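You operate a simulated robot arm through the tools that you are given. There is no shell and no other tool.

You run a simulated two-armed robot. Do the job below in one go: nothing can be reset, and whatever is moved stays where it is left.

## Task
Pick up the socket wrench from the top of the pallets with one hand, pass it to the other hand and put it on the low shelf of the packing bench.

Only the result counts: the job must be done as asked and must still hold three seconds after the hand-in. Knocking over, shifting, dropping, spilling or breaking anything else fails it.

## Robot
Two 7-joint arms with two-finger grippers on one trunk, on a base that moves. Base frame: it is fixed to the floor where the robot stands at the start and does not move with it; the origin is under the middle of the robot, x ahead of it, y to its left, z up. Units: m, rad, N and s.
The left shoulder is at the start at [0.088, 0.175, 1.05], the right one opposite. With the tool pointing down near the work surface each hand reaches from about 0.1 to 0.84 m from the robot's upright axis, wherever it stands, measured 20 degrees to its own side. Places, roughly: low shelf of the packing bench [0, 1.5, 0.3]; socket wrench [-1.25, 3, 0.5]. Payload 2.94 kg a hand.
The TCP of each hand is the grasp point between the finger pads, 0.03 m short of the fingertips. In the tool frame z runs along the fingers and y along their closing line. The gripper opens to 0.138 m; its body begins 0.109 m behind the TCP.
Orientation is that of the tool frame in the base frame, as [roll, pitch, yaw] about the fixed x, y, z axes, in that order (R = Rz(yaw) Ry(pitch) Rx(roll)). With the fingers straight down and closing along the base's y, the tool's x points along the base's -x, its y along +y and its z along -z.

## Interface
- The arms move only by the tool jog_arm. It takes "left_deltas", "right_deltas" or both (then of equal length, played together; a hand with none holds still); each is a list of rows, each an object of numbers (a shift or turn left out is 0, a gripper value left out holds the last): "dx", "dy", "dz": the shift along the base's x, y, z in cm; "ax", "ay", "az": the turn, a rotation vector about the base's x, y, z in rad; "gripper": the opening, from 0 (shut) to 1 (fully open). In form: [{"dx": .., "dy": .., "dz": .., "ax": .., "ay": .., "az": .., "gripper": ..}, ...]. A call has 1 to 20 rows; each row shifts and turns the commanded pose from where the row before left it. Each row takes 0.2 s and may step no farther than 0.05 m and 0.15 rad from the row before; otherwise, or with a gripper value out of range, the whole call is refused. A pose out of reach is approached as far as the arm can. The call stops where the force on the tool passes 40 N (or 10 N more than at its start, if that is more) or the arm is blocked; 0.2 s more then pass. Each finger travels about 0.045 m/s and halts on what it meets, pressing with about 38 N; the grip force reading is that of the motor and also rises with nothing between the fingers. The clock runs only during rows and for 0.2 s after the last one: add rows that do not move to give the fingers time. The reply holds the time, the measured pose of the TCP, the force on the tool along the base axes, the opening and the grip force, in the units named above and with some noise, with the torque about the TCP (base axes, N m) and any sound that the robot's microphone picked up, and new pictures: "views" is both (left out), scene, wrist or none (wrist: the cameras of the hands that moved).
- Cameras (640 x 400 px; columns grow to the right, rows downward): "scene" is now at [0.2054, 0.0273, 1.5279]; the picture's right is [0.32, -0.95, -0.00], its down [-0.69, -0.23, -0.69] and it looks along [0.65, 0.22, -0.73] (base axes); focal length 257 px, centre (320, 200). "left" rides on the left gripper at [0.071, -0.019, -0.146] in its tool frame; the picture's right is [0.26, 0.96, 0.00], its down [-0.85, 0.23, -0.48] and it looks along [-0.46, 0.13, 0.88] (tool axes); focal length 280 px, centre (320, 200). "right" rides on the right gripper at [0.071, 0.019, -0.146] in its tool frame; the picture's right is [-0.26, 0.96, 0.00], its down [-0.85, -0.23, -0.48] and it looks along [-0.46, -0.13, 0.88] (tool axes); focal length 280 px, centre (320, 200). There is no depth. A picture from a camera that has moved, and an enlarged one, comes with that camera's place and axes in the base frame and with its lens.
- move_column(by): moves the trunk up (or, below 0, down) by that many m; the arms and the scene camera ride with it, the base frame stays. It gives what a move gives, with no picture.
- drive_base(legs): drives the robot by 1 to 6 legs, each [ahead, turn to the left] in m and rad, along the robot's own axes; the way and the turn of a leg run together, so that a leg with both is an arc; at most 1.5 m and 3.142 rad a leg. The arms and the cameras ride along, it lands a little off, and it stops where it bumps. It gives what a move gives, and a new picture of the scene camera.
- turn_head(pan, tilt): turns the head with the scene camera to pan (to the left, within 2.094 rad either way) and tilt (down, from -0.506 to 1.204), counted from straight ahead of the robot (the tilt from the chest, where the trunk bows). It gives what a move gives, and a new picture of the scene camera.
- inspect(camera, box): a new picture of the part [left, top, right, bottom] of that camera's present view, enlarged. No time passes.
- hand_in(): hands the job in; it is judged then, once.

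Places have to be worked out from the pictures, the camera data and where the tool is seen. Open the grippers and draw the arms clear of the work before you hand the job in, unless the task says otherwise.

The tools are called after ">>>" by a JSON object that holds its "op" and its "data". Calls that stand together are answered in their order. jog_arm: Moves the arms, as the interface text tells. Its arguments: {"type":"object","properties":{"left_deltas":{"type":"array"},"right_deltas":{"type":"array"},"views":{"type":"string","enum":["both","scene","wrist","none"]}},"required":[]} The other tools are called the same way: move_column (by) moves the trunk up or down; drive_base (legs) drives the base; turn_head (pan, tilt) turns the head that bears the scene camera; inspect (camera, box) takes an enlarged picture of a part of a camera's view; hand_in () hands the job in.

At the start:

```text
time_s: 0.0
left_position: [0.4736, 0.1907, 0.7491]
left_ee_rot: [3.14, 0.0, -3.139]
left_force: [0.9, 0.8, 0.2]
left_wrist_torque: [0.0, 0.03, 0.02]
left_width: 0.1378
left_gripper_force: 0.1
right_position: [0.4831, -0.164, 0.7538]
right_ee_rot: [3.141, -0.002, 3.141]
right_force: [0.2, 0.1, 0.9]
right_wrist_torque: [0.0, 0.03, 0.01]
right_width: 0.1379
right_gripper_force: 0.1
trunk travel left (down, up): [-0.225, 0.509]
robot x, y, heading: [-0.0031, 0.001, 0.002]
head pan, tilt (commanded): [0.325, 0.812]
```

scene: 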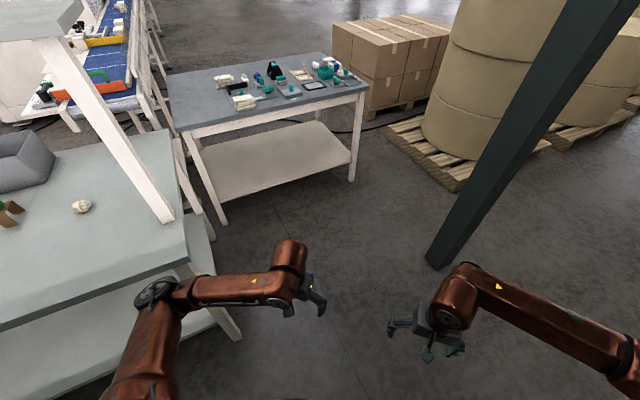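
right: 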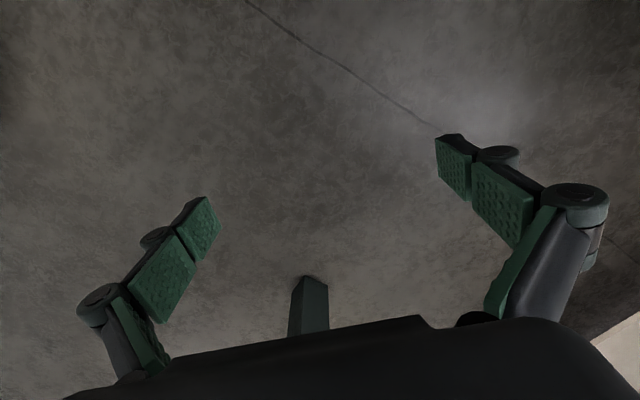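
left: 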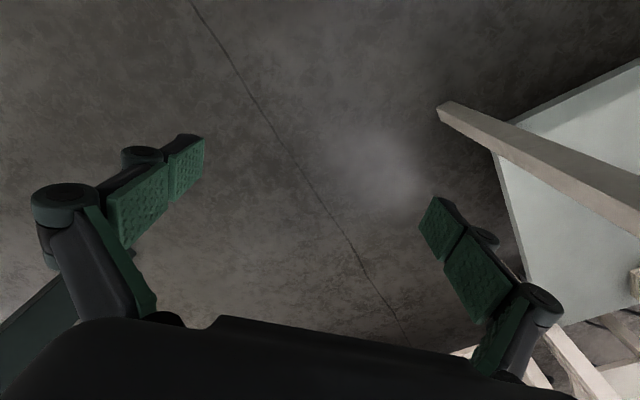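

The start picture shows a bench to the left with a low shelf and another table ahead. I'll turn the head left to see the packing bench and the pallets.

>>> {"op": "turn_head", "data": {"pan": 1.4, "tilt": 0.5}}

>>> {"op": "turn_head", "data": {"pan": 2.09, "tilt": 0.4}}

>>> {"op": "turn_head", "data": {"pan": -1.5, "tilt": 0.5}}

```text
time_s: 1.3
left_position: [0.4742, 0.19, 0.7492]
left_ee_rot: [-3.141, 0.0, 3.141]
left_force: [-0.4, 0.3, 0.3]
left_wrist_torque: [0.02, 0.02, 0.0]
left_width: 0.1379
left_gripper_force: 0.1
right_position: [0.4835, -0.1648, 0.7543]
right_ee_rot: [3.141, -0.001, -3.141]
right_force: [-1.0, 0.0, -0.3]
right_wrist_torque: [0.0, -0.02, -0.01]
right_width: 0.138
right_gripper_force: 0.0
trunk travel left (down, up): [-0.225, 0.509]
robot x, y, heading: [-0.0015, -0.0022, 0.002]
head pan, tilt (commanded): [1.4, 0.499]
camera scene: at [0.145, 0.0914, 1.5547], right [0.99, -0.17, 0.0], down [-0.08, -0.47, -0.88], along [0.15, 0.86, -0.48], focal length 257 px, centre (320, 200)
```

scene: 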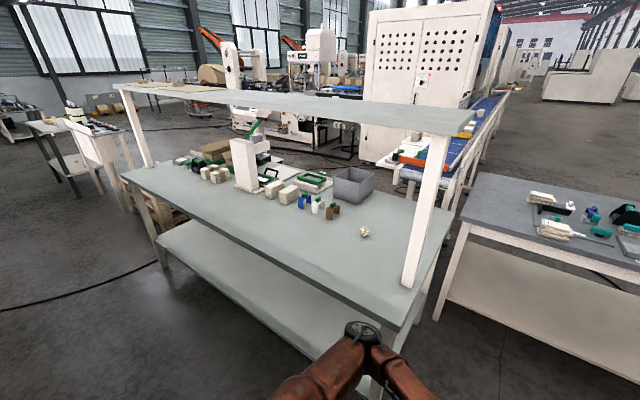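

```text
time_s: 2.4
left_position: [0.4747, 0.1896, 0.749]
left_ee_rot: [-3.141, 0.001, 3.14]
left_force: [0.0, 0.6, 0.8]
left_wrist_torque: [-0.01, -0.02, -0.02]
left_width: 0.1383
left_gripper_force: 0.2
right_position: [0.4821, -0.1644, 0.7547]
right_ee_rot: [3.141, -0.001, -3.141]
right_force: [-0.5, -0.3, -0.2]
right_wrist_torque: [0.01, -0.02, -0.01]
right_width: 0.138
right_gripper_force: 0.1
trunk travel left (down, up): [-0.225, 0.509]
robot x, y, heading: [0.0005, -0.0003, 0.0]
head pan, tilt (commanded): [2.089, 0.4]
camera scene: at [0.0837, 0.0822, 1.5639], right [0.87, 0.49, 0.0], down [0.19, -0.34, -0.92], along [-0.46, 0.8, -0.39], focal length 257 px, centre (320, 200)
```

scene: 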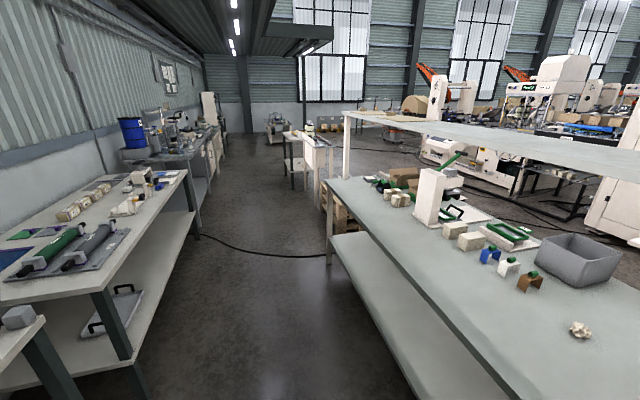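

```text
time_s: 5.4
left_position: [0.4748, 0.1886, 0.7491]
left_ee_rot: [-3.141, 0.0, 3.141]
left_force: [-0.5, 0.2, -0.3]
left_wrist_torque: [-0.03, 0.01, 0.0]
left_width: 0.1381
left_gripper_force: 0.1
right_position: [0.4826, -0.1654, 0.7546]
right_ee_rot: [-3.141, 0.0, -3.141]
right_force: [0.2, 0.5, -0.3]
right_wrist_torque: [0.0, 0.0, 0.01]
right_width: 0.1379
right_gripper_force: 0.2
trunk travel left (down, up): [-0.225, 0.509]
robot x, y, heading: [-0.0006, 0.0009, -0.002]
head pan, tilt (commanded): [-1.499, 0.499]
camera scene: at [0.136, -0.0891, 1.5548], right [-1.0, -0.07, 0.0], down [-0.03, 0.48, -0.88], along [0.06, -0.88, -0.48], focal length 257 px, centre (320, 200)
```

scene: 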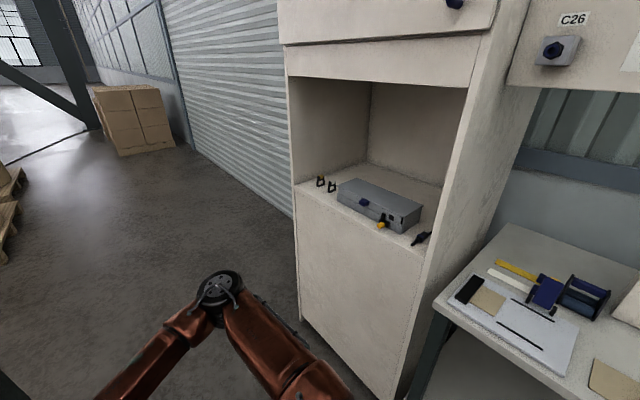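

The packing bench runs diagonally: its front edge goes from about [0.46, 0.53] to [-0.93, 1.97]. The pallets sit just beyond its far left end. I'll look that way again and zoom in.

>>> {"op": "turn_head", "data": {"pan": 2.0, "tilt": 0.3}}

>>> {"op": "inspect", "data": {"camera": "scene", "box": [230, 100, 390, 200]}}

```text
time_s: 8.3
left_position: [0.4736, 0.1905, 0.7492]
left_ee_rot: [3.141, 0.0, 3.14]
left_force: [0.8, 0.9, 0.3]
left_wrist_torque: [0.03, -0.02, -0.01]
left_width: 0.1379
left_gripper_force: 0.1
right_position: [0.4828, -0.1642, 0.7543]
right_ee_rot: [3.141, -0.002, -3.141]
right_force: [0.3, -0.8, 0.0]
right_wrist_torque: [0.0, -0.01, 0.0]
right_width: 0.1377
right_gripper_force: 0.0
trunk travel left (down, up): [-0.225, 0.509]
robot x, y, heading: [0.0008, 0.0007, -0.004]
head pan, tilt (commanded): [2.0, 0.3]
camera scene: at [0.0906, 0.0866, 1.5732], right [0.91, 0.42, 0.0], down [0.12, -0.27, -0.96], along [-0.4, 0.87, -0.3], focal length 257 px, centre (320, 200)
```

scene: 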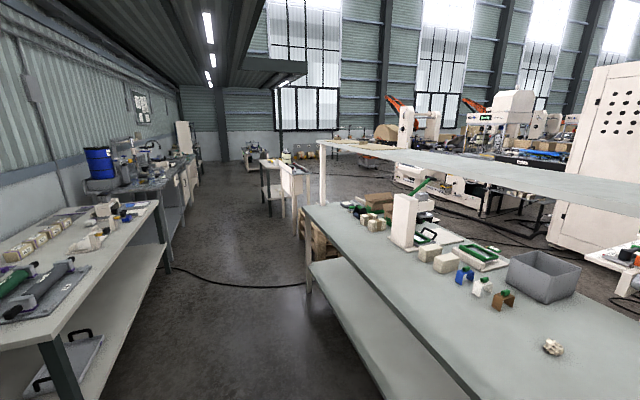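

```text
4.00 times, centred on (310, 150) of scene
camera zoom: at [0.0906, 0.0866, 1.5732], right [0.91, 0.42, 0.0], down [0.12, -0.27, -0.96], along [-0.4, 0.87, -0.3], focal length 1026 px, centre (360, 400)
```

zoom: 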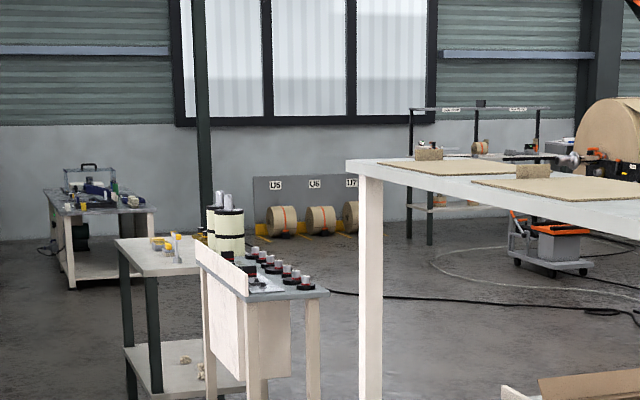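

The aisle between the benches is about 1.25 m wide and the robot stands near its middle. I'll draw both hands in first so that turning is safe.

>>> {"op": "jog_arm", "data": {"left_deltas": [{"dx": -3}, {"dx": -3}, {"dx": -3}, {"dx": -3}], "right_deltas": [{"dx": -3}, {"dx": -3}, {"dx": -3}, {"dx": -3}], "views": "none"}}

>>> {"op": "turn_head", "data": {"pan": 0.5, "tilt": 0.9}}

```text
time_s: 9.3
left_position: [0.4436, 0.1891, 0.7491]
left_ee_rot: [3.141, 0.0, 3.14]
left_force: [-0.6, -0.2, -0.7]
left_wrist_torque: [0.02, -0.02, -0.01]
left_width: 0.138
left_gripper_force: 0.1
left hand out of reach, approached as far as the arm can: row 2, 3, 4
right_position: [0.3648, -0.1639, 0.7547]
right_ee_rot: [-3.141, 0.0, 3.139]
right_force: [0.4, -0.2, 0.3]
right_wrist_torque: [-0.03, 0.0, -0.01]
right_width: 0.1378
right_gripper_force: 0.0
trunk travel left (down, up): [-0.225, 0.509]
robot x, y, heading: [0.0028, -0.0006, 0.004]
head pan, tilt (commanded): [2.0, 0.3]
```

```text
time_s: 10.9
left_position: [0.4439, 0.1899, 0.7491]
left_ee_rot: [-3.141, 0.001, -3.141]
left_force: [-0.3, 1.0, 0.5]
left_wrist_torque: [0.0, 0.0, 0.0]
left_width: 0.138
left_gripper_force: 0.0
right_position: [0.3639, -0.1636, 0.754]
right_ee_rot: [-3.14, -0.002, -3.141]
right_force: [0.4, -0.3, -0.6]
right_wrist_torque: [0.03, 0.01, 0.0]
right_width: 0.1379
right_gripper_force: 0.1
trunk travel left (down, up): [-0.225, 0.509]
robot x, y, heading: [-0.0005, 0.0018, -0.005]
head pan, tilt (commanded): [0.499, 0.901]
camera scene: at [0.1957, 0.0379, 1.5209], right [0.48, -0.88, 0.0], down [-0.69, -0.38, -0.62], along [0.55, 0.3, -0.78], focal length 257 px, centre (320, 200)
```

scene: 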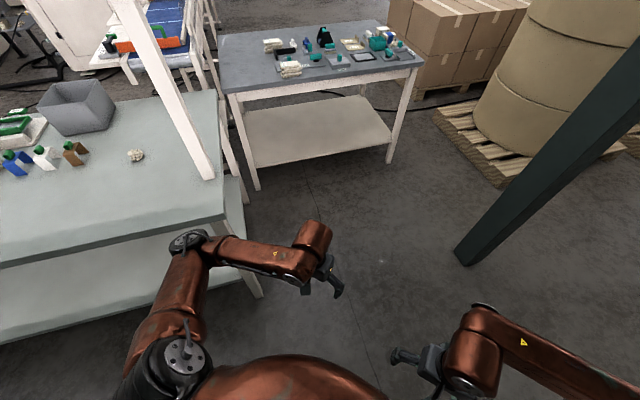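

The elbows sit at about z 0.98 and reach about 0.5 m to each side, which should fit the aisle. I'll turn left on the spot to face along the aisle, then check the view.

>>> {"op": "turn_head", "data": {"pan": 0.0, "tilt": 0.6}}

>>> {"op": "drive_base", "data": {"legs": [[0, 2.25]]}}

```text
time_s: 11.8
left_position: [0.4441, 0.1893, 0.7485]
left_ee_rot: [-3.141, -0.001, -3.141]
left_force: [0.2, 0.4, 0.2]
left_wrist_torque: [0.02, -0.02, 0.01]
left_width: 0.138
left_gripper_force: 0.1
right_position: [0.3637, -0.1634, 0.7553]
right_ee_rot: [3.141, -0.002, 3.142]
right_force: [0.1, -1.2, -0.1]
right_wrist_torque: [0.01, 0.01, 0.02]
right_width: 0.138
right_gripper_force: 0.1
trunk travel left (down, up): [-0.225, 0.509]
robot x, y, heading: [-0.0009, 0.0016, 0.002]
head pan, tilt (commanded): [0.0, 0.6]
camera scene: at [0.2178, 0.0018, 1.5456], right [0.0, -1.0, 0.0], down [-0.57, 0.0, -0.82], along [0.82, 0.0, -0.57], focal length 257 px, centre (320, 200)
```

scene: 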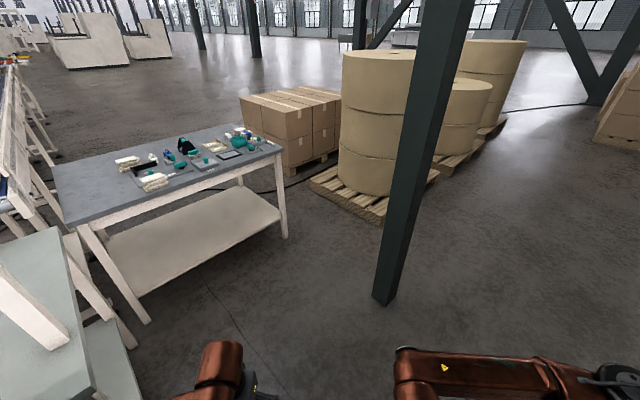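

```text
time_s: 17.5
left_position: [-0.4227, 0.2323, 0.7487]
left_ee_rot: [3.14, 0.0, -0.905]
left_force: [0.4, -0.5, -0.9]
left_wrist_torque: [0.04, -0.02, -0.01]
left_width: 0.138
left_gripper_force: 0.1
right_position: [-0.0946, 0.3874, 0.7545]
right_ee_rot: [-3.141, 0.0, -0.908]
right_force: [1.1, 0.2, -0.3]
right_wrist_torque: [0.01, -0.02, 0.0]
right_width: 0.138
right_gripper_force: 0.1
trunk travel left (down, up): [-0.225, 0.509]
robot x, y, heading: [0.0038, 0.0048, 2.235]
head pan, tilt (commanded): [0.0, 0.6]
camera scene: at [-0.135, 0.1737, 1.5456], right [0.79, 0.62, 0.0], down [0.35, -0.45, -0.82], along [-0.51, 0.65, -0.57], focal length 257 px, centre (320, 200)
```

scene: 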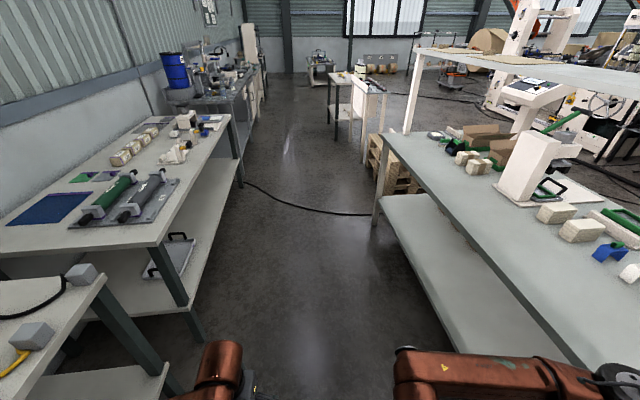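

Now facing down the aisle at heading 2.235. The pallets are visible past the bench's end leg, so I'll zoom in on them.

>>> {"op": "inspect", "data": {"camera": "scene", "box": [340, 100, 460, 220]}}

```text
3.33 times, centred on (400, 160) of scene
camera zoom: at [-0.135, 0.1737, 1.5456], right [0.79, 0.62, 0.0], down [0.35, -0.45, -0.82], along [-0.51, 0.65, -0.57], focal length 855 px, centre (53, 333)
```

zoom: 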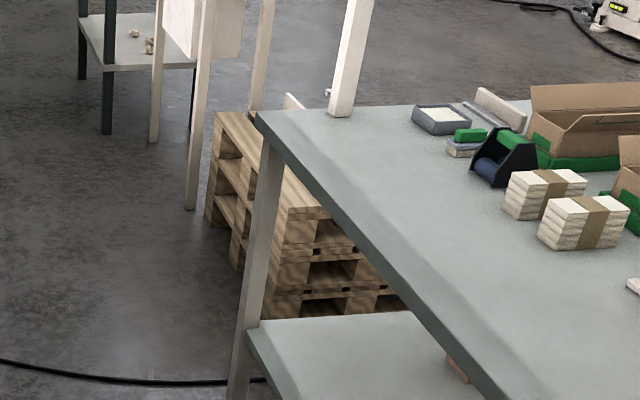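

The pallet stack's aisle face lies at about 0.96 m along the bench normal, starting beyond the bench end, and the wrench should be near the stack's far end. I'll drive down the aisle, shifting slightly toward the bench side for clearance from the left bench.

>>> {"op": "drive_base", "data": {"legs": [[0.8, 0], [0, 0.106], [1.2, 0]]}}

```text
time_s: 28.1
left_position: [-1.7775, 1.6837, 0.7493]
left_ee_rot: [3.141, 0.001, -0.804]
left_force: [0.8, -0.1, -0.8]
left_wrist_torque: [-0.03, 0.02, 0.01]
left_width: 0.1379
left_gripper_force: 0.1
right_position: [-1.4666, 1.8723, 0.7544]
right_ee_rot: [-3.141, -0.003, -0.806]
right_force: [0.1, -0.3, 0.0]
right_wrist_torque: [0.04, -0.02, -0.05]
right_width: 0.138
right_gripper_force: 0.1
trunk travel left (down, up): [-0.225, 0.509]
robot x, y, heading: [-1.3296, 1.498, 2.342]
head pan, tilt (commanded): [0.0, 0.6]
camera scene: at [-1.4854, 1.6548, 1.5456], right [0.72, 0.69, 0.0], down [0.39, -0.41, -0.82], along [-0.57, 0.59, -0.57], focal length 257 px, centre (320, 200)
```

scene: 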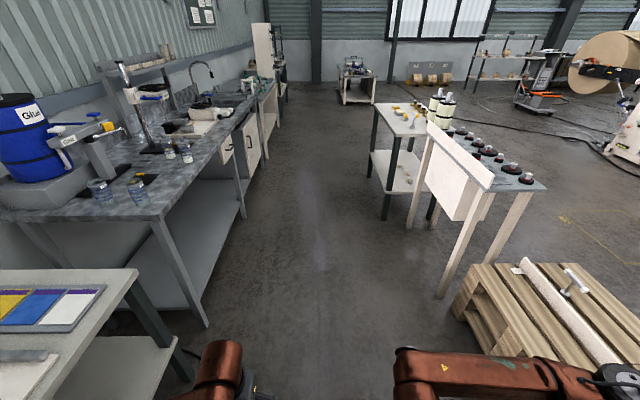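

The robot is at about 2.0 m along the aisle, as planned, and the pallet top with a wrench-like object is visible lower right. I'll turn the head toward it and look closer.

>>> {"op": "turn_head", "data": {"pan": -0.8, "tilt": 0.65}}

>>> {"op": "inspect", "data": {"camera": "scene", "box": [220, 130, 460, 280]}}

```text
time_s: 29.2
left_position: [-1.7787, 1.6841, 0.7497]
left_ee_rot: [3.14, -0.001, -0.801]
left_force: [0.3, 0.1, 0.3]
left_wrist_torque: [0.02, 0.02, 0.0]
left_width: 0.138
left_gripper_force: 0.1
right_position: [-1.4673, 1.8718, 0.7546]
right_ee_rot: [3.14, 0.0, -0.804]
right_force: [0.4, 0.1, 0.2]
right_wrist_torque: [0.0, 0.01, -0.01]
right_width: 0.1382
right_gripper_force: 0.0
trunk travel left (down, up): [-0.225, 0.509]
robot x, y, heading: [-1.3308, 1.4951, 2.337]
head pan, tilt (commanded): [-0.799, 0.649]
camera scene: at [-1.4211, 1.6777, 1.5414], right [1.0, -0.03, 0.0], down [-0.02, -0.6, -0.8], along [0.03, 0.8, -0.6], focal length 257 px, centre (320, 200)
```

scene: 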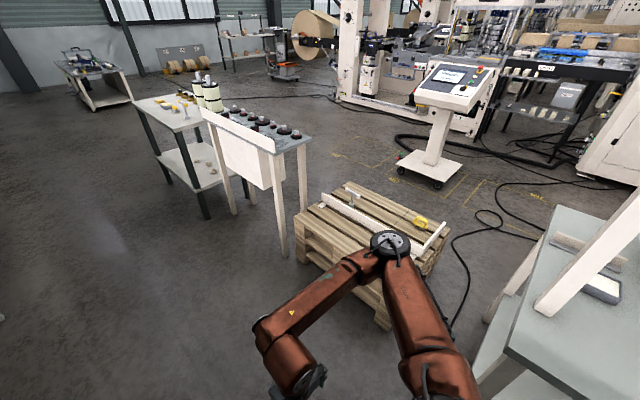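

```text
2.67 times, centred on (340, 205) of scene
camera zoom: at [-1.4211, 1.6777, 1.5414], right [1.0, -0.03, 0.0], down [-0.02, -0.6, -0.8], along [0.03, 0.8, -0.6], focal length 684 px, centre (267, 187)
```

zoom: 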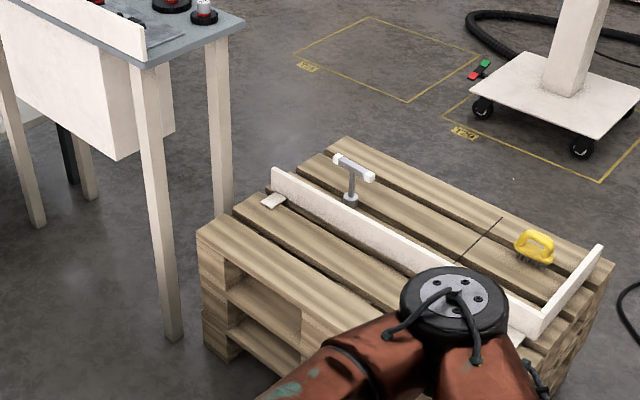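

I can see a T-handled socket wrench standing upright on the pallet behind a white board, with its top near [-1.15, 3.07, 0.56]. The board and a yellow-handled item must stay untouched. I'll look down to see how big the base is before driving closer.

>>> {"op": "turn_head", "data": {"pan": 0.0, "tilt": 1.2}}

>>> {"op": "turn_head", "data": {"pan": -1.57, "tilt": 1.2}}

```text
time_s: 30.3
left_position: [-1.7767, 1.684, 0.7491]
left_ee_rot: [-3.14, 0.0, -0.804]
left_force: [0.7, 0.1, -1.2]
left_wrist_torque: [0.01, -0.02, 0.03]
left_width: 0.138
left_gripper_force: 0.2
right_position: [-1.4674, 1.8706, 0.754]
right_ee_rot: [-3.141, -0.002, -0.804]
right_force: [-0.5, -0.4, 0.5]
right_wrist_torque: [0.0, 0.02, 0.01]
right_width: 0.1379
right_gripper_force: 0.2
trunk travel left (down, up): [-0.225, 0.509]
robot x, y, heading: [-1.3331, 1.4939, 2.335]
head pan, tilt (commanded): [0.0, 1.201]
camera scene: at [-1.4627, 1.6313, 1.5011], right [0.72, 0.69, 0.0], down [0.65, -0.67, -0.36], along [-0.25, 0.26, -0.93], focal length 257 px, centre (320, 200)
```

scene: 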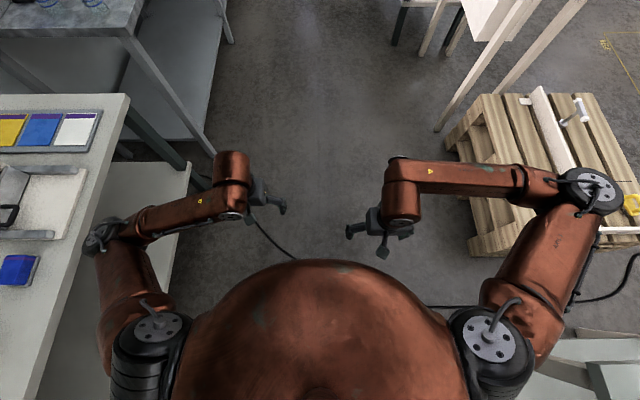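

```text
time_s: 32.0
left_position: [-1.7773, 1.684, 0.7484]
left_ee_rot: [-3.141, -0.001, -0.802]
left_force: [0.3, 0.3, 0.0]
left_wrist_torque: [0.0, 0.01, 0.0]
left_width: 0.138
left_gripper_force: 0.0
right_position: [-1.4677, 1.8708, 0.7553]
right_ee_rot: [3.141, -0.001, -0.804]
right_force: [0.4, 0.0, 0.6]
right_wrist_torque: [0.0, 0.02, 0.01]
right_width: 0.1379
right_gripper_force: 0.1
trunk travel left (down, up): [-0.225, 0.509]
robot x, y, heading: [-1.3315, 1.4921, 2.341]
head pan, tilt (commanded): [-1.571, 1.201]
camera scene: at [-1.3836, 1.6297, 1.5011], right [0.69, -0.72, 0.0], down [-0.67, -0.65, -0.36], along [0.26, 0.25, -0.93], focal length 257 px, centre (320, 200)
```

scene: 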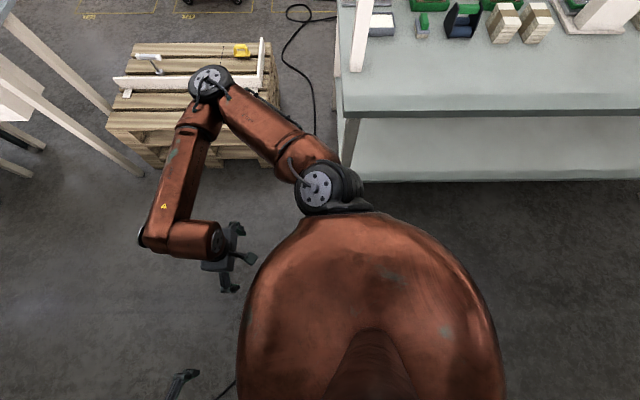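

The base does not stick out beyond about 0.39 m ahead of the axis. I'll zoom on the wrench from this view to refine its position.

>>> {"op": "inspect", "data": {"camera": "scene", "box": [90, 30, 290, 155]}}

>>> {"op": "turn_head", "data": {"pan": -1.1, "tilt": 0.8}}

>>> {"op": "inspect", "data": {"camera": "scene", "box": [150, 80, 350, 205]}}

```text
3.20 times, centred on (190, 92) of scene
camera zoom: at [-1.3836, 1.6297, 1.5011], right [0.69, -0.72, 0.0], down [-0.67, -0.65, -0.36], along [0.26, 0.25, -0.93], focal length 821 px, centre (736, 544)
```

zoom: 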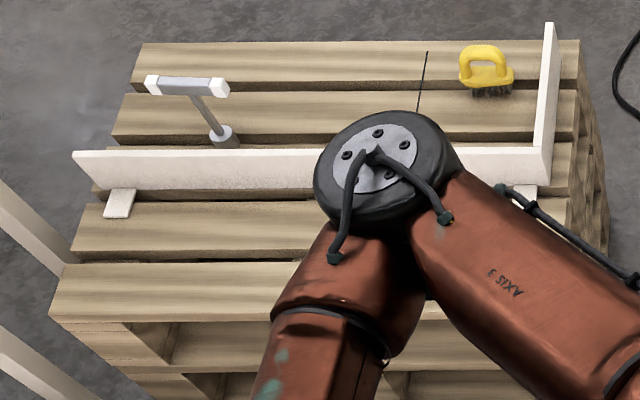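

```text
time_s: 32.9
left_position: [-1.7777, 1.6833, 0.7494]
left_ee_rot: [3.141, -0.001, -0.803]
left_force: [-0.1, -0.2, -0.1]
left_wrist_torque: [-0.04, -0.01, 0.04]
left_width: 0.1381
left_gripper_force: 0.2
right_position: [-1.4674, 1.8718, 0.7543]
right_ee_rot: [-3.141, -0.001, -0.805]
right_force: [-0.2, -0.6, 0.1]
right_wrist_torque: [0.0, 0.01, -0.01]
right_width: 0.1379
right_gripper_force: 0.1
trunk travel left (down, up): [-0.225, 0.509]
robot x, y, heading: [-1.3332, 1.4979, 2.337]
head pan, tilt (commanded): [-1.1, 0.799]
camera scene: at [-1.3974, 1.6671, 1.5287], right [0.94, -0.33, 0.0], down [-0.23, -0.68, -0.7], along [0.23, 0.66, -0.72], focal length 257 px, centre (320, 200)
```

scene: 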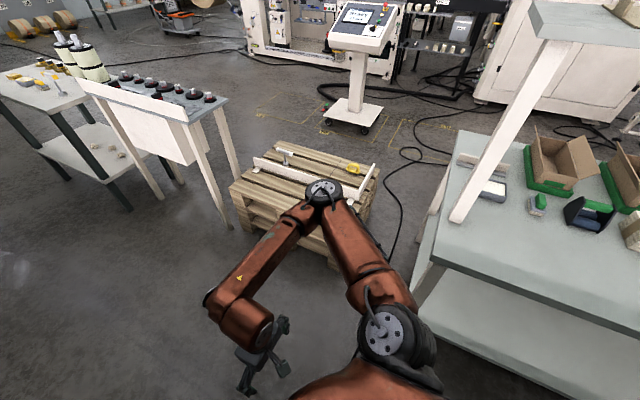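

```text
3.20 times, centred on (250, 142) of scene
camera zoom: at [-1.3974, 1.6671, 1.5287], right [0.94, -0.33, 0.0], down [-0.23, -0.68, -0.7], along [0.23, 0.66, -0.72], focal length 821 px, centre (544, 384)
```

zoom: 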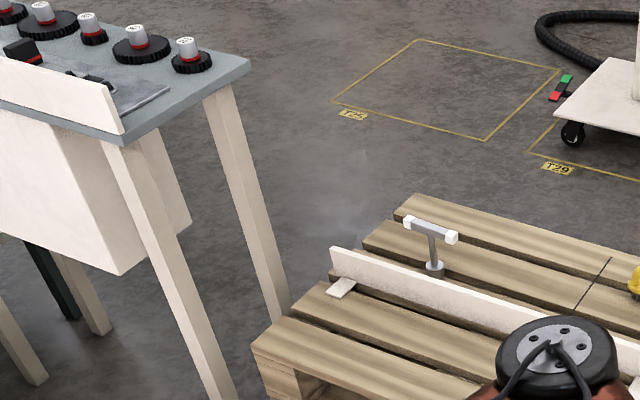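

The wrench stands at roughly [-1.16, 3.06], its base on the pallet top (z about 0.43) and its T-bar at z about 0.55. The bar runs parallel to the bench, and the board top is at about z 0.505. I'll drive 0.7 m further and turn right to face the pallets, staying back in the aisle.

>>> {"op": "drive_base", "data": {"legs": [[0.7, 0], [0, -1.567]]}}

>>> {"op": "turn_head", "data": {"pan": 0.3, "tilt": 0.7}}

```text
time_s: 40.6
left_position: [-1.6383, 2.4515, 0.7497]
left_ee_rot: [3.14, 0.0, -2.371]
left_force: [0.4, -0.7, -0.8]
left_wrist_torque: [0.04, -0.01, 0.01]
left_width: 0.1381
left_gripper_force: 0.1
right_position: [-1.4492, 2.1428, 0.7545]
right_ee_rot: [-3.14, 0.001, -2.373]
right_force: [-0.5, -0.7, 0.0]
right_wrist_torque: [0.0, 0.02, -0.02]
right_width: 0.1381
right_gripper_force: 0.0
trunk travel left (down, up): [-0.225, 0.509]
robot x, y, heading: [-1.8248, 2.0032, 0.769]
head pan, tilt (commanded): [-1.1, 0.799]
camera scene: at [-1.6553, 2.0727, 1.5288], right [-0.32, -0.95, 0.0], down [-0.68, 0.23, -0.7], along [0.66, -0.23, -0.72], focal length 257 px, centre (320, 200)
```

scene: 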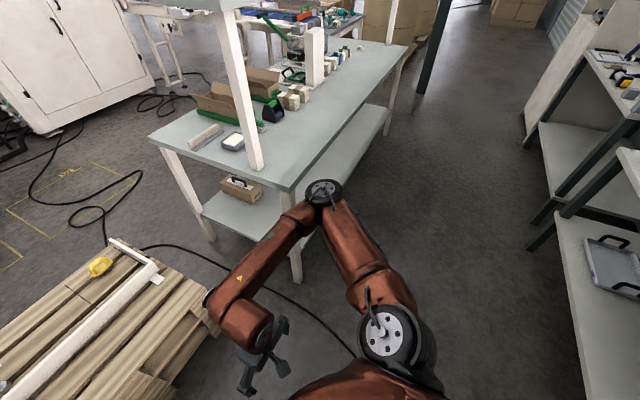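

```text
time_s: 42.1
left_position: [-1.6387, 2.4531, 0.7483]
left_ee_rot: [3.141, -0.002, -2.37]
left_force: [0.8, 0.1, -0.3]
left_wrist_torque: [0.0, 0.01, -0.01]
left_width: 0.1378
left_gripper_force: 0.0
right_position: [-1.4489, 2.1417, 0.7547]
right_ee_rot: [-3.141, -0.001, -2.374]
right_force: [0.4, 0.5, 0.3]
right_wrist_torque: [-0.04, 0.01, 0.0]
right_width: 0.138
right_gripper_force: 0.1
trunk travel left (down, up): [-0.225, 0.509]
robot x, y, heading: [-1.8264, 2.0047, 0.769]
head pan, tilt (commanded): [0.3, 0.7]
camera scene: at [-1.691, 2.1736, 1.537], right [0.88, -0.48, 0.0], down [-0.31, -0.57, -0.76], along [0.37, 0.67, -0.64], focal length 257 px, centre (320, 200)
```

scene: 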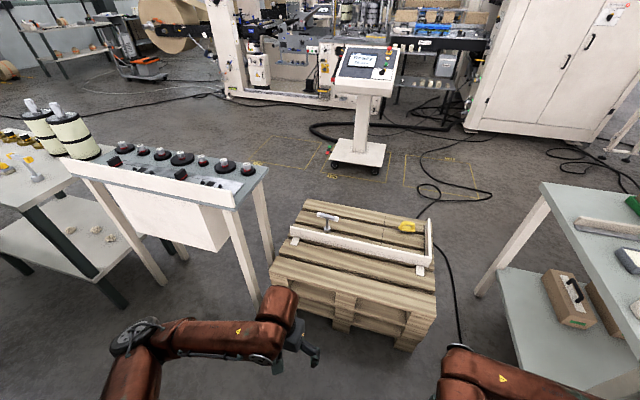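

The pallets are straight ahead and the whole wrench is visible. I'll zoom in to triangulate it. There is also a brown box on the left end of the low shelf that I must keep clear of later.

>>> {"op": "inspect", "data": {"camera": "scene", "box": [260, 190, 460, 315]}}

```text
3.20 times, centred on (360, 252) of scene
camera zoom: at [-1.691, 2.1736, 1.537], right [0.88, -0.48, 0.0], down [-0.31, -0.57, -0.76], along [0.37, 0.67, -0.64], focal length 821 px, centre (192, 32)
```

zoom: 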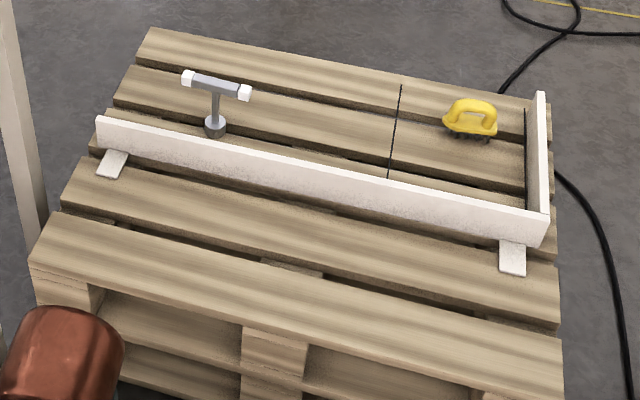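

From this view the wrench is at about [-1.163, 3.05], with its T-bar centre at z about 0.555, and the pallet face is about 0.95 m out along the normal. I'll stretch both hands forward at their present height, which draws the elbows in, before moving closer.

>>> {"op": "jog_arm", "data": {"left_deltas": [{"dx": 2.8, "dy": 4.0}, {"dx": 2.8, "dy": 4.0}, {"dx": 3.5, "dy": 3.4}, {"dx": 3.5, "dy": 3.4}], "right_deltas": [{"dx": 3.5, "dy": 3.4}, {"dx": 3.5, "dy": 3.4}, {"dx": 3.5, "dy": 3.4}, {"dx": 3.5, "dy": 3.4}], "views": "scene"}}

```text
time_s: 43.1
left_position: [-1.5089, 2.6029, 0.746]
left_ee_rot: [3.14, -0.003, -2.368]
left_force: [0.0, 0.8, 0.1]
left_wrist_torque: [-0.03, 0.06, 0.02]
left_width: 0.1379
left_gripper_force: 0.1
right_position: [-1.3063, 2.2799, 0.7544]
right_ee_rot: [3.141, -0.006, -2.371]
right_force: [0.4, 0.7, -0.4]
right_wrist_torque: [-0.03, 0.07, 0.0]
right_width: 0.1382
right_gripper_force: 0.0
trunk travel left (down, up): [-0.225, 0.509]
robot x, y, heading: [-1.8259, 2.0032, 0.771]
head pan, tilt (commanded): [0.3, 0.7]
camera scene: at [-1.6876, 2.1766, 1.5366], right [0.88, -0.48, 0.0], down [-0.31, -0.57, -0.76], along [0.36, 0.67, -0.65], focal length 257 px, centre (320, 200)
```

scene: 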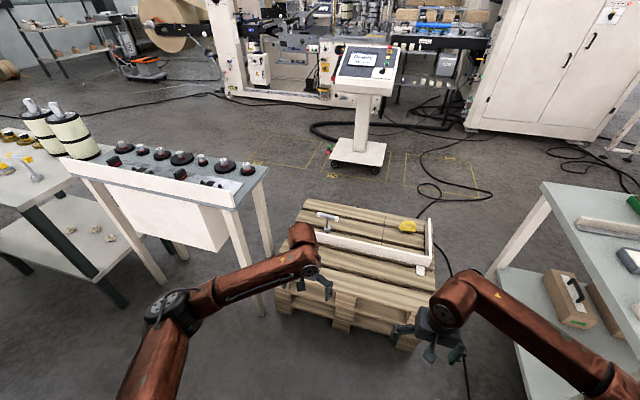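

The left elbow is now at about 0.37 m to the side and clears the white cart. I'll drive straight ahead 0.43 m to stand just short of the pallets.

>>> {"op": "drive_base", "data": {"legs": [[0.43, 0]]}}

```text
time_s: 46.3
left_position: [-1.2313, 2.8711, 0.7847]
left_ee_rot: [3.101, 0.057, -2.303]
left_force: [0.2, -1.9, 0.7]
left_wrist_torque: [0.19, 0.07, -0.03]
left_width: 0.138
left_gripper_force: 0.0
right_position: [-1.012, 2.526, 0.781]
right_ee_rot: [3.123, 0.083, -2.408]
right_force: [0.3, -0.6, -0.7]
right_wrist_torque: [0.0, -0.04, 0.02]
right_width: 0.1382
right_gripper_force: 0.0
trunk travel left (down, up): [-0.225, 0.509]
robot x, y, heading: [-1.5129, 2.309, 0.759]
head pan, tilt (commanded): [0.3, 0.7]
stopped in leg 1: the robot was blocked; the commanded pose is now the measured one
camera scene: at [-1.2656, 2.503, 1.5332], right [0.87, -0.49, -0.06], down [-0.37, -0.58, -0.73], along [0.33, 0.65, -0.68], focal length 257 px, centre (320, 200)
```

scene: 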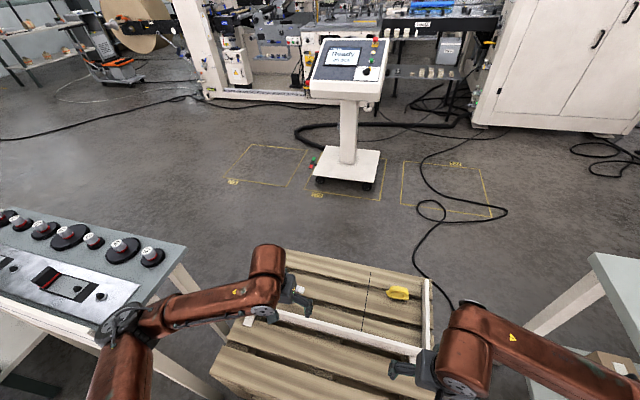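

The drive stopped, reported as blocked, just at the end of the move, and the pose looks disturbed. I'll hold still for a moment and re-read the state before anything else.

>>> {"op": "jog_arm", "data": {"left_deltas": [{"dx": 0}, {"dx": 0}, {"dx": 0}], "right_deltas": [{"dx": 0}, {"dx": 0}, {"dx": 0}], "views": "both"}}

```text
time_s: 46.6
left_position: [-1.1906, 2.8568, 0.8113]
left_ee_rot: [-3.137, 0.142, -2.398]
left_force: [2.0, -3.4, 3.7]
left_wrist_torque: [0.24, 0.19, 0.03]
left_width: 0.1381
left_gripper_force: 0.0
right_position: [-1.0121, 2.4796, 0.8138]
right_ee_rot: [-3.09, 0.186, -2.419]
right_force: [1.7, -2.5, -0.4]
right_wrist_torque: [0.13, 0.09, 0.09]
right_width: 0.138
right_gripper_force: 0.1
trunk travel left (down, up): [-0.225, 0.509]
robot x, y, heading: [-1.4757, 2.3328, 0.57]
head pan, tilt (commanded): [0.3, 0.7]
stopped in row 1 (left hand): the arm was blocked; the commanded pose is now the measured one
camera scene: at [-1.2271, 2.4753, 1.5362], right [0.76, -0.65, -0.04], down [-0.46, -0.49, -0.74], along [0.46, 0.58, -0.67], focal length 257 px, centre (320, 200)
camera right: at [-1.1038, 2.4363, 0.9419], right [-0.44, 0.9, 0.0], down [0.69, 0.34, 0.64], along [0.57, 0.28, -0.77], focal length 280 px, centre (320, 200)
camera left: at [-1.2457, 2.7822, 0.9464], right [-0.84, 0.54, -0.04], down [0.41, 0.69, 0.59], along [0.35, 0.48, -0.81], focal length 280 px, centre (320, 200)
```

scene: 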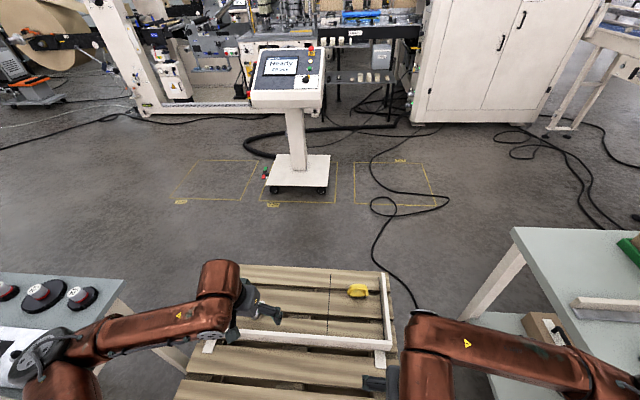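
right: 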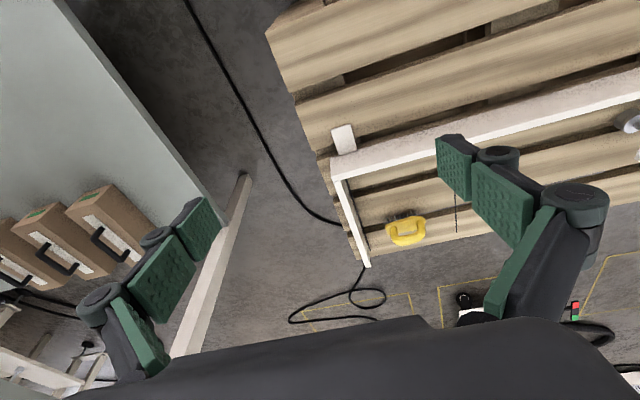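
left: 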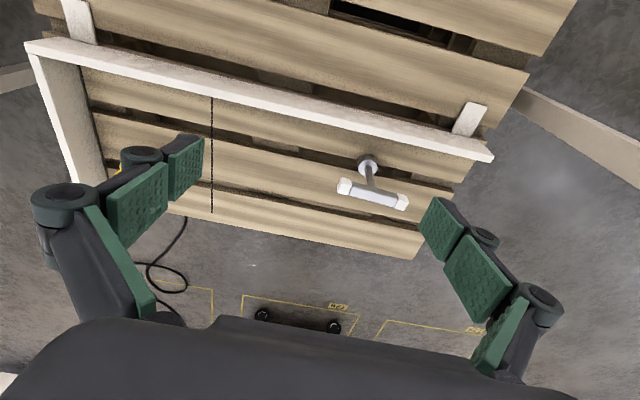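

The base has been turned to heading 0.57, so something on the left, probably the elbow at the white cart, is in contact. No time passes with inspect, so I'll look there first.

>>> {"op": "inspect", "data": {"camera": "scene", "box": [0, 240, 256, 400]}}

>>> {"op": "inspect", "data": {"camera": "scene", "box": [160, 240, 416, 400]}}

```text
2.50 times, centred on (128, 320) of scene
camera zoom: at [-1.2271, 2.4753, 1.5362], right [0.76, -0.65, -0.04], down [-0.46, -0.49, -0.74], along [0.46, 0.58, -0.67], focal length 642 px, centre (800, -100)
```

zoom: 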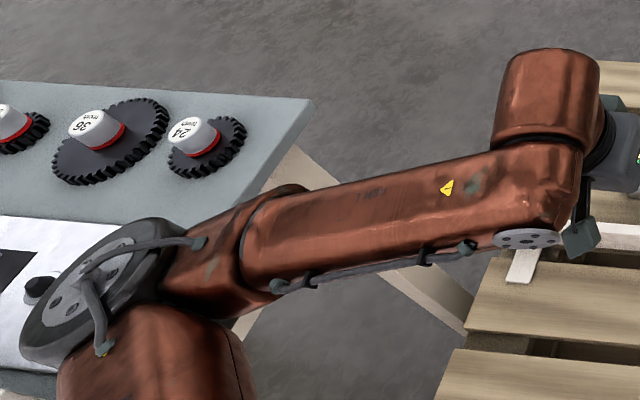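

```text
2.50 times, centred on (288, 320) of scene
camera zoom: at [-1.2271, 2.4753, 1.5362], right [0.76, -0.65, -0.04], down [-0.46, -0.49, -0.74], along [0.46, 0.58, -0.67], focal length 642 px, centre (400, -100)
```

zoom: 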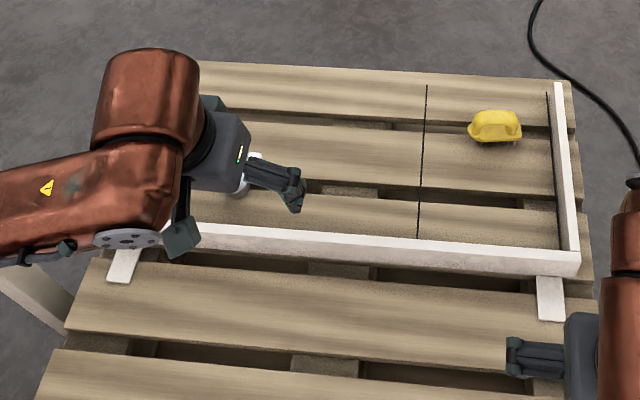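

The left elbow is pressing against the cart's front while the wrench still stands undisturbed. I'll back straight off to release the contact.

>>> {"op": "drive_base", "data": {"legs": [[-0.25, 0]]}}

```text
time_s: 47.3
left_position: [-1.1187, 3.0075, 1.0333]
left_ee_rot: [-2.789, 0.68, -2.029]
left_force: [0.6, 1.6, -3.1]
left_wrist_torque: [-0.13, -0.12, -0.05]
left_width: 0.1375
left_gripper_force: 0.0
right_position: [-1.0323, 2.5216, 0.8628]
right_ee_rot: [-2.896, 0.284, -2.086]
right_force: [219.9, -20.3, 75.4]
right_wrist_torque: [-2.88, 36.01, 17.93]
right_width: 0.138
right_gripper_force: 0.0
trunk travel left (down, up): [-0.225, 0.509]
robot x, y, heading: [-1.4516, 2.3457, 0.532]
head pan, tilt (commanded): [0.3, 0.7]
stopped in leg 1: the robot was blocked; the commanded pose is now the measured one
camera scene: at [-1.1399, 2.5618, 1.5243], right [0.74, -0.67, -0.03], down [-0.5, -0.52, -0.69], along [0.45, 0.53, -0.72], focal length 257 px, centre (320, 200)
```

scene: 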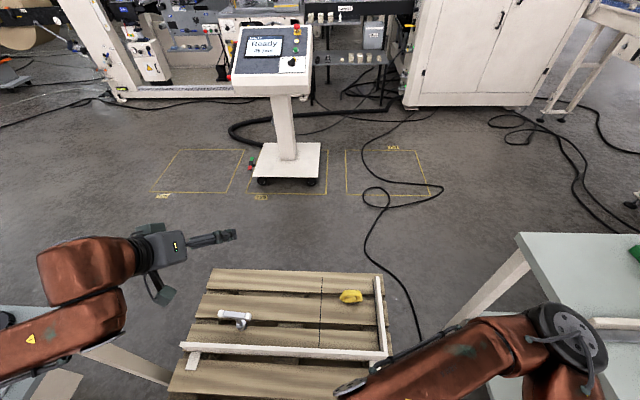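

The readings show the robot leaning forward, the left hand pushed up and a large force on the right hand. I'll use inspect, which takes no time, to find what is touching.

>>> {"op": "inspect", "data": {"camera": "right", "box": [0, 0, 640, 400]}}

>>> {"op": "inspect", "data": {"camera": "left", "box": [0, 0, 640, 400]}}

>>> {"op": "inspect", "data": {"camera": "scene", "box": [320, 250, 640, 400]}}

>>> {"op": "inspect", "data": {"camera": "scene", "box": [0, 200, 320, 400]}}

```text
1.00 times, centred on (320, 200) of right (not enlarged: the box is as wide or as high as the picture)
camera zoom: at [-1.1325, 2.4564, 0.9734], right [-0.66, 0.74, -0.15], down [0.42, 0.53, 0.73], along [0.62, 0.42, -0.66], focal length 280 px, centre (320, 200)
```

zoom: 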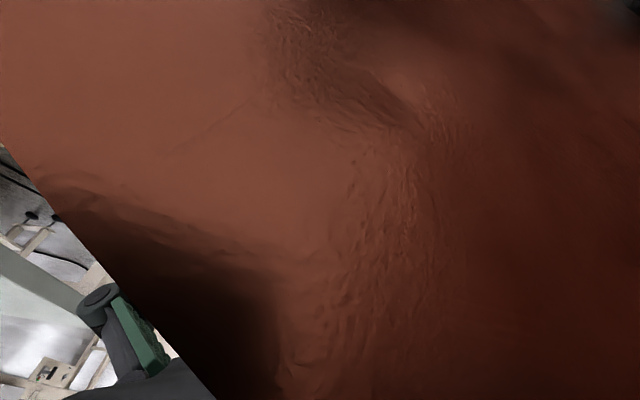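

```text
1.00 times, centred on (320, 200) of left (not enlarged: the box is as wide or as high as the picture)
camera zoom: at [-1.2121, 2.8922, 1.1015], right [-0.81, 0.41, -0.42], down [-0.15, 0.55, 0.82], along [0.57, 0.73, -0.39], focal length 280 px, centre (320, 200)
```

zoom: 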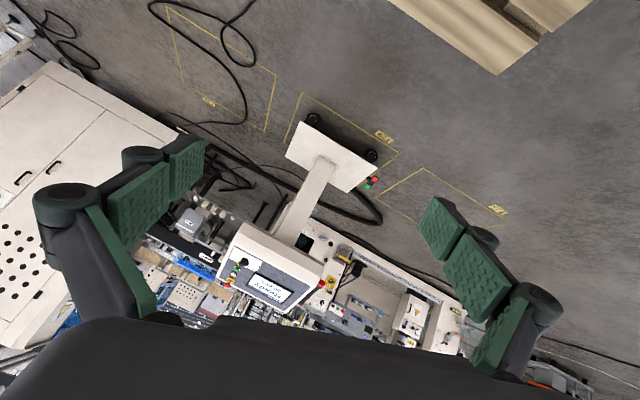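

```text
2.00 times, centred on (480, 325) of scene
camera zoom: at [-1.1399, 2.5618, 1.5243], right [0.74, -0.67, -0.03], down [-0.5, -0.52, -0.69], along [0.45, 0.53, -0.72], focal length 513 px, centre (0, -50)
```

zoom: 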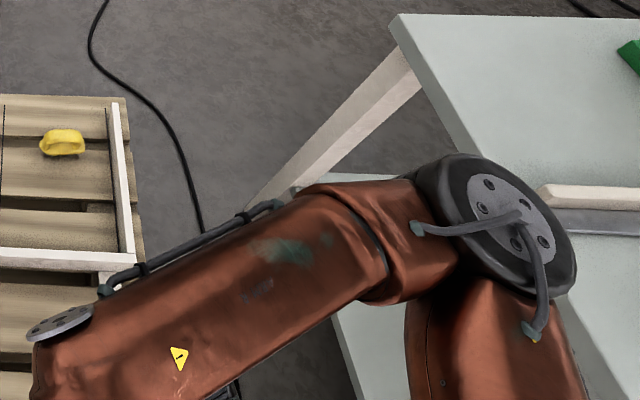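

```text
2.00 times, centred on (160, 300) of scene
camera zoom: at [-1.1399, 2.5618, 1.5243], right [0.74, -0.67, -0.03], down [-0.5, -0.52, -0.69], along [0.45, 0.53, -0.72], focal length 513 px, centre (640, 0)
```

zoom: 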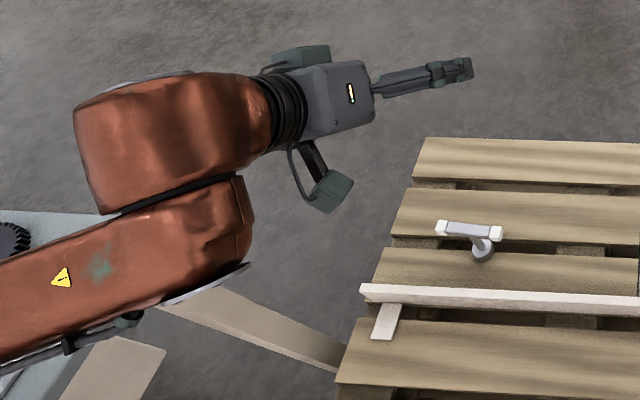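

The right wrist camera shows the robot's own chest pressed against the right hand, and the right elbow has swung over the bench end. I'll ease the right hand forward and outward, off the chest, in small steps and let things settle.

>>> {"op": "jog_arm", "data": {"right_deltas": [{"dx": 2.0, "dy": 0.8}, {"dx": 2.0, "dy": 0.8}, {"dx": 2.5, "dy": 1.2}, {"dx": 2.5, "dy": 1.2}], "views": "both"}}

```text
time_s: 47.6
left_position: [-1.2689, 2.9233, 1.0912]
left_ee_rot: [-2.718, 0.586, -1.965]
left_force: [4.9, 3.7, -1.0]
left_wrist_torque: [-0.26, 0.26, -0.13]
left_width: 0.1377
left_gripper_force: 0.0
right_position: [-1.0841, 2.5019, 0.9088]
right_ee_rot: [-2.834, 0.574, -2.103]
right_force: [470.9, 154.6, 142.4]
right_wrist_torque: [-23.97, 56.75, 17.04]
right_width: 0.1379
right_gripper_force: 0.1
trunk travel left (down, up): [-0.225, 0.509]
robot x, y, heading: [-1.4553, 2.3418, 0.541]
head pan, tilt (commanded): [0.3, 0.7]
stopped in row 1 (left hand): the arm was blocked; the commanded pose is now the measured one
camera scene: at [-1.2503, 2.5, 1.536], right [0.74, -0.67, -0.01], down [-0.45, -0.49, -0.75], along [0.49, 0.56, -0.67], focal length 257 px, centre (320, 200)
camera right: at [-1.205, 2.4207, 0.9816], right [-0.6, 0.79, -0.1], down [0.28, 0.33, 0.9], along [0.75, 0.51, -0.42], focal length 280 px, centre (320, 200)
```

scene: 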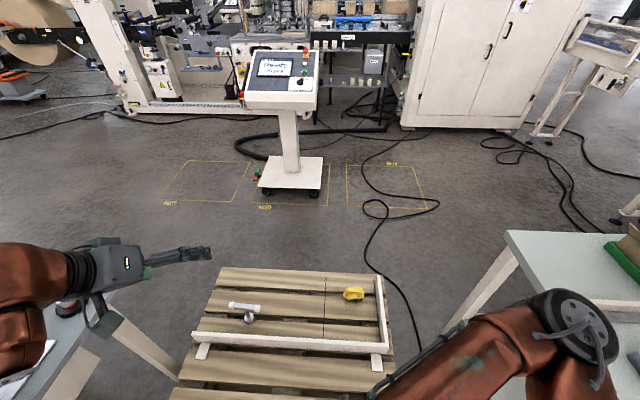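
right: 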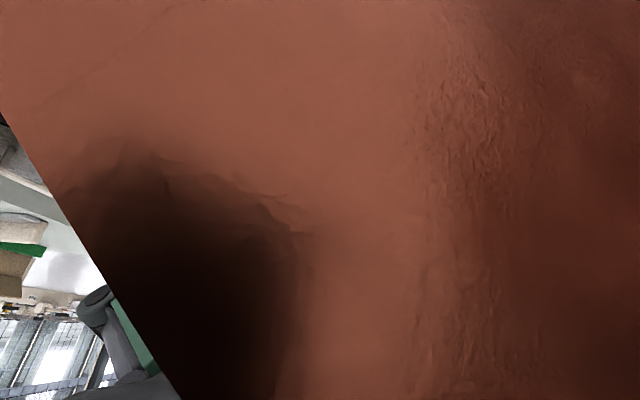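

The right wrist is squeezed against the chest and the body is swaying. I'll let the robot settle by only turning the head, which also gives a better view of the arms.

>>> {"op": "turn_head", "data": {"pan": 0.0, "tilt": 1.1}}

```text
time_s: 48.5
left_position: [-1.2171, 2.9839, 1.1008]
left_ee_rot: [-2.629, 0.776, -1.825]
left_force: [0.9, -0.2, 0.8]
left_wrist_torque: [-0.04, 0.1, -0.01]
left_width: 0.138
left_gripper_force: 0.3
right_position: [-1.0766, 2.4914, 0.8879]
right_ee_rot: [-2.88, 0.457, -2.173]
right_force: [484.8, 100.3, 23.9]
right_wrist_torque: [-11.27, 49.57, 20.2]
right_width: 0.1375
right_gripper_force: 0.1
trunk travel left (down, up): [-0.225, 0.509]
robot x, y, heading: [-1.4503, 2.342, 0.539]
head pan, tilt (commanded): [0.0, 1.1]
camera scene: at [-1.2361, 2.4734, 1.5044], right [0.51, -0.86, 0.0], down [-0.78, -0.46, -0.42], along [0.36, 0.21, -0.91], focal length 257 px, centre (320, 200)
```

scene: 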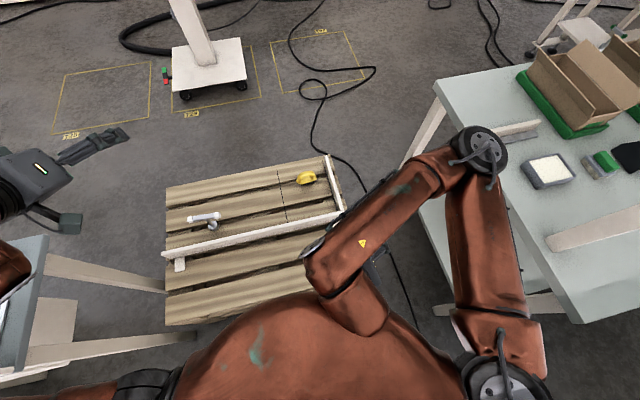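

The robot has settled at heading 0.54, the cart contact has turned it, and the right wrist is held against its own chest. I'll look left to see the left elbow and cart before moving anything.

>>> {"op": "turn_head", "data": {"pan": 1.0, "tilt": 0.9}}

```text
time_s: 49.8
left_position: [-1.2163, 2.9485, 1.0876]
left_ee_rot: [-2.691, 0.805, -1.949]
left_force: [-0.1, -0.4, 0.0]
left_wrist_torque: [0.02, -0.05, 0.0]
left_width: 0.138
left_gripper_force: 0.0
right_position: [-1.1195, 2.4753, 0.8805]
right_ee_rot: [-2.878, 0.379, -2.108]
right_force: [36.4, 2.6, 0.0]
right_wrist_torque: [-0.43, 3.9, 2.23]
right_width: 0.138
right_gripper_force: 0.2
trunk travel left (down, up): [-0.225, 0.509]
robot x, y, heading: [-1.4535, 2.3442, 0.54]
head pan, tilt (commanded): [1.0, 0.901]
camera scene: at [-1.3431, 2.4868, 1.521], right [1.0, -0.03, 0.0], down [-0.03, -0.78, -0.62], along [0.02, 0.62, -0.78], focal length 257 px, centre (320, 200)
```

scene: 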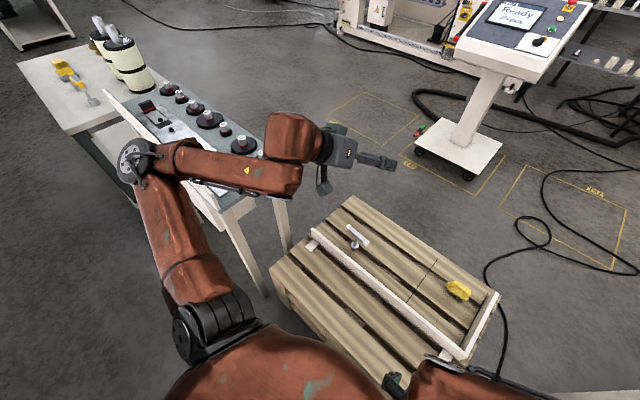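

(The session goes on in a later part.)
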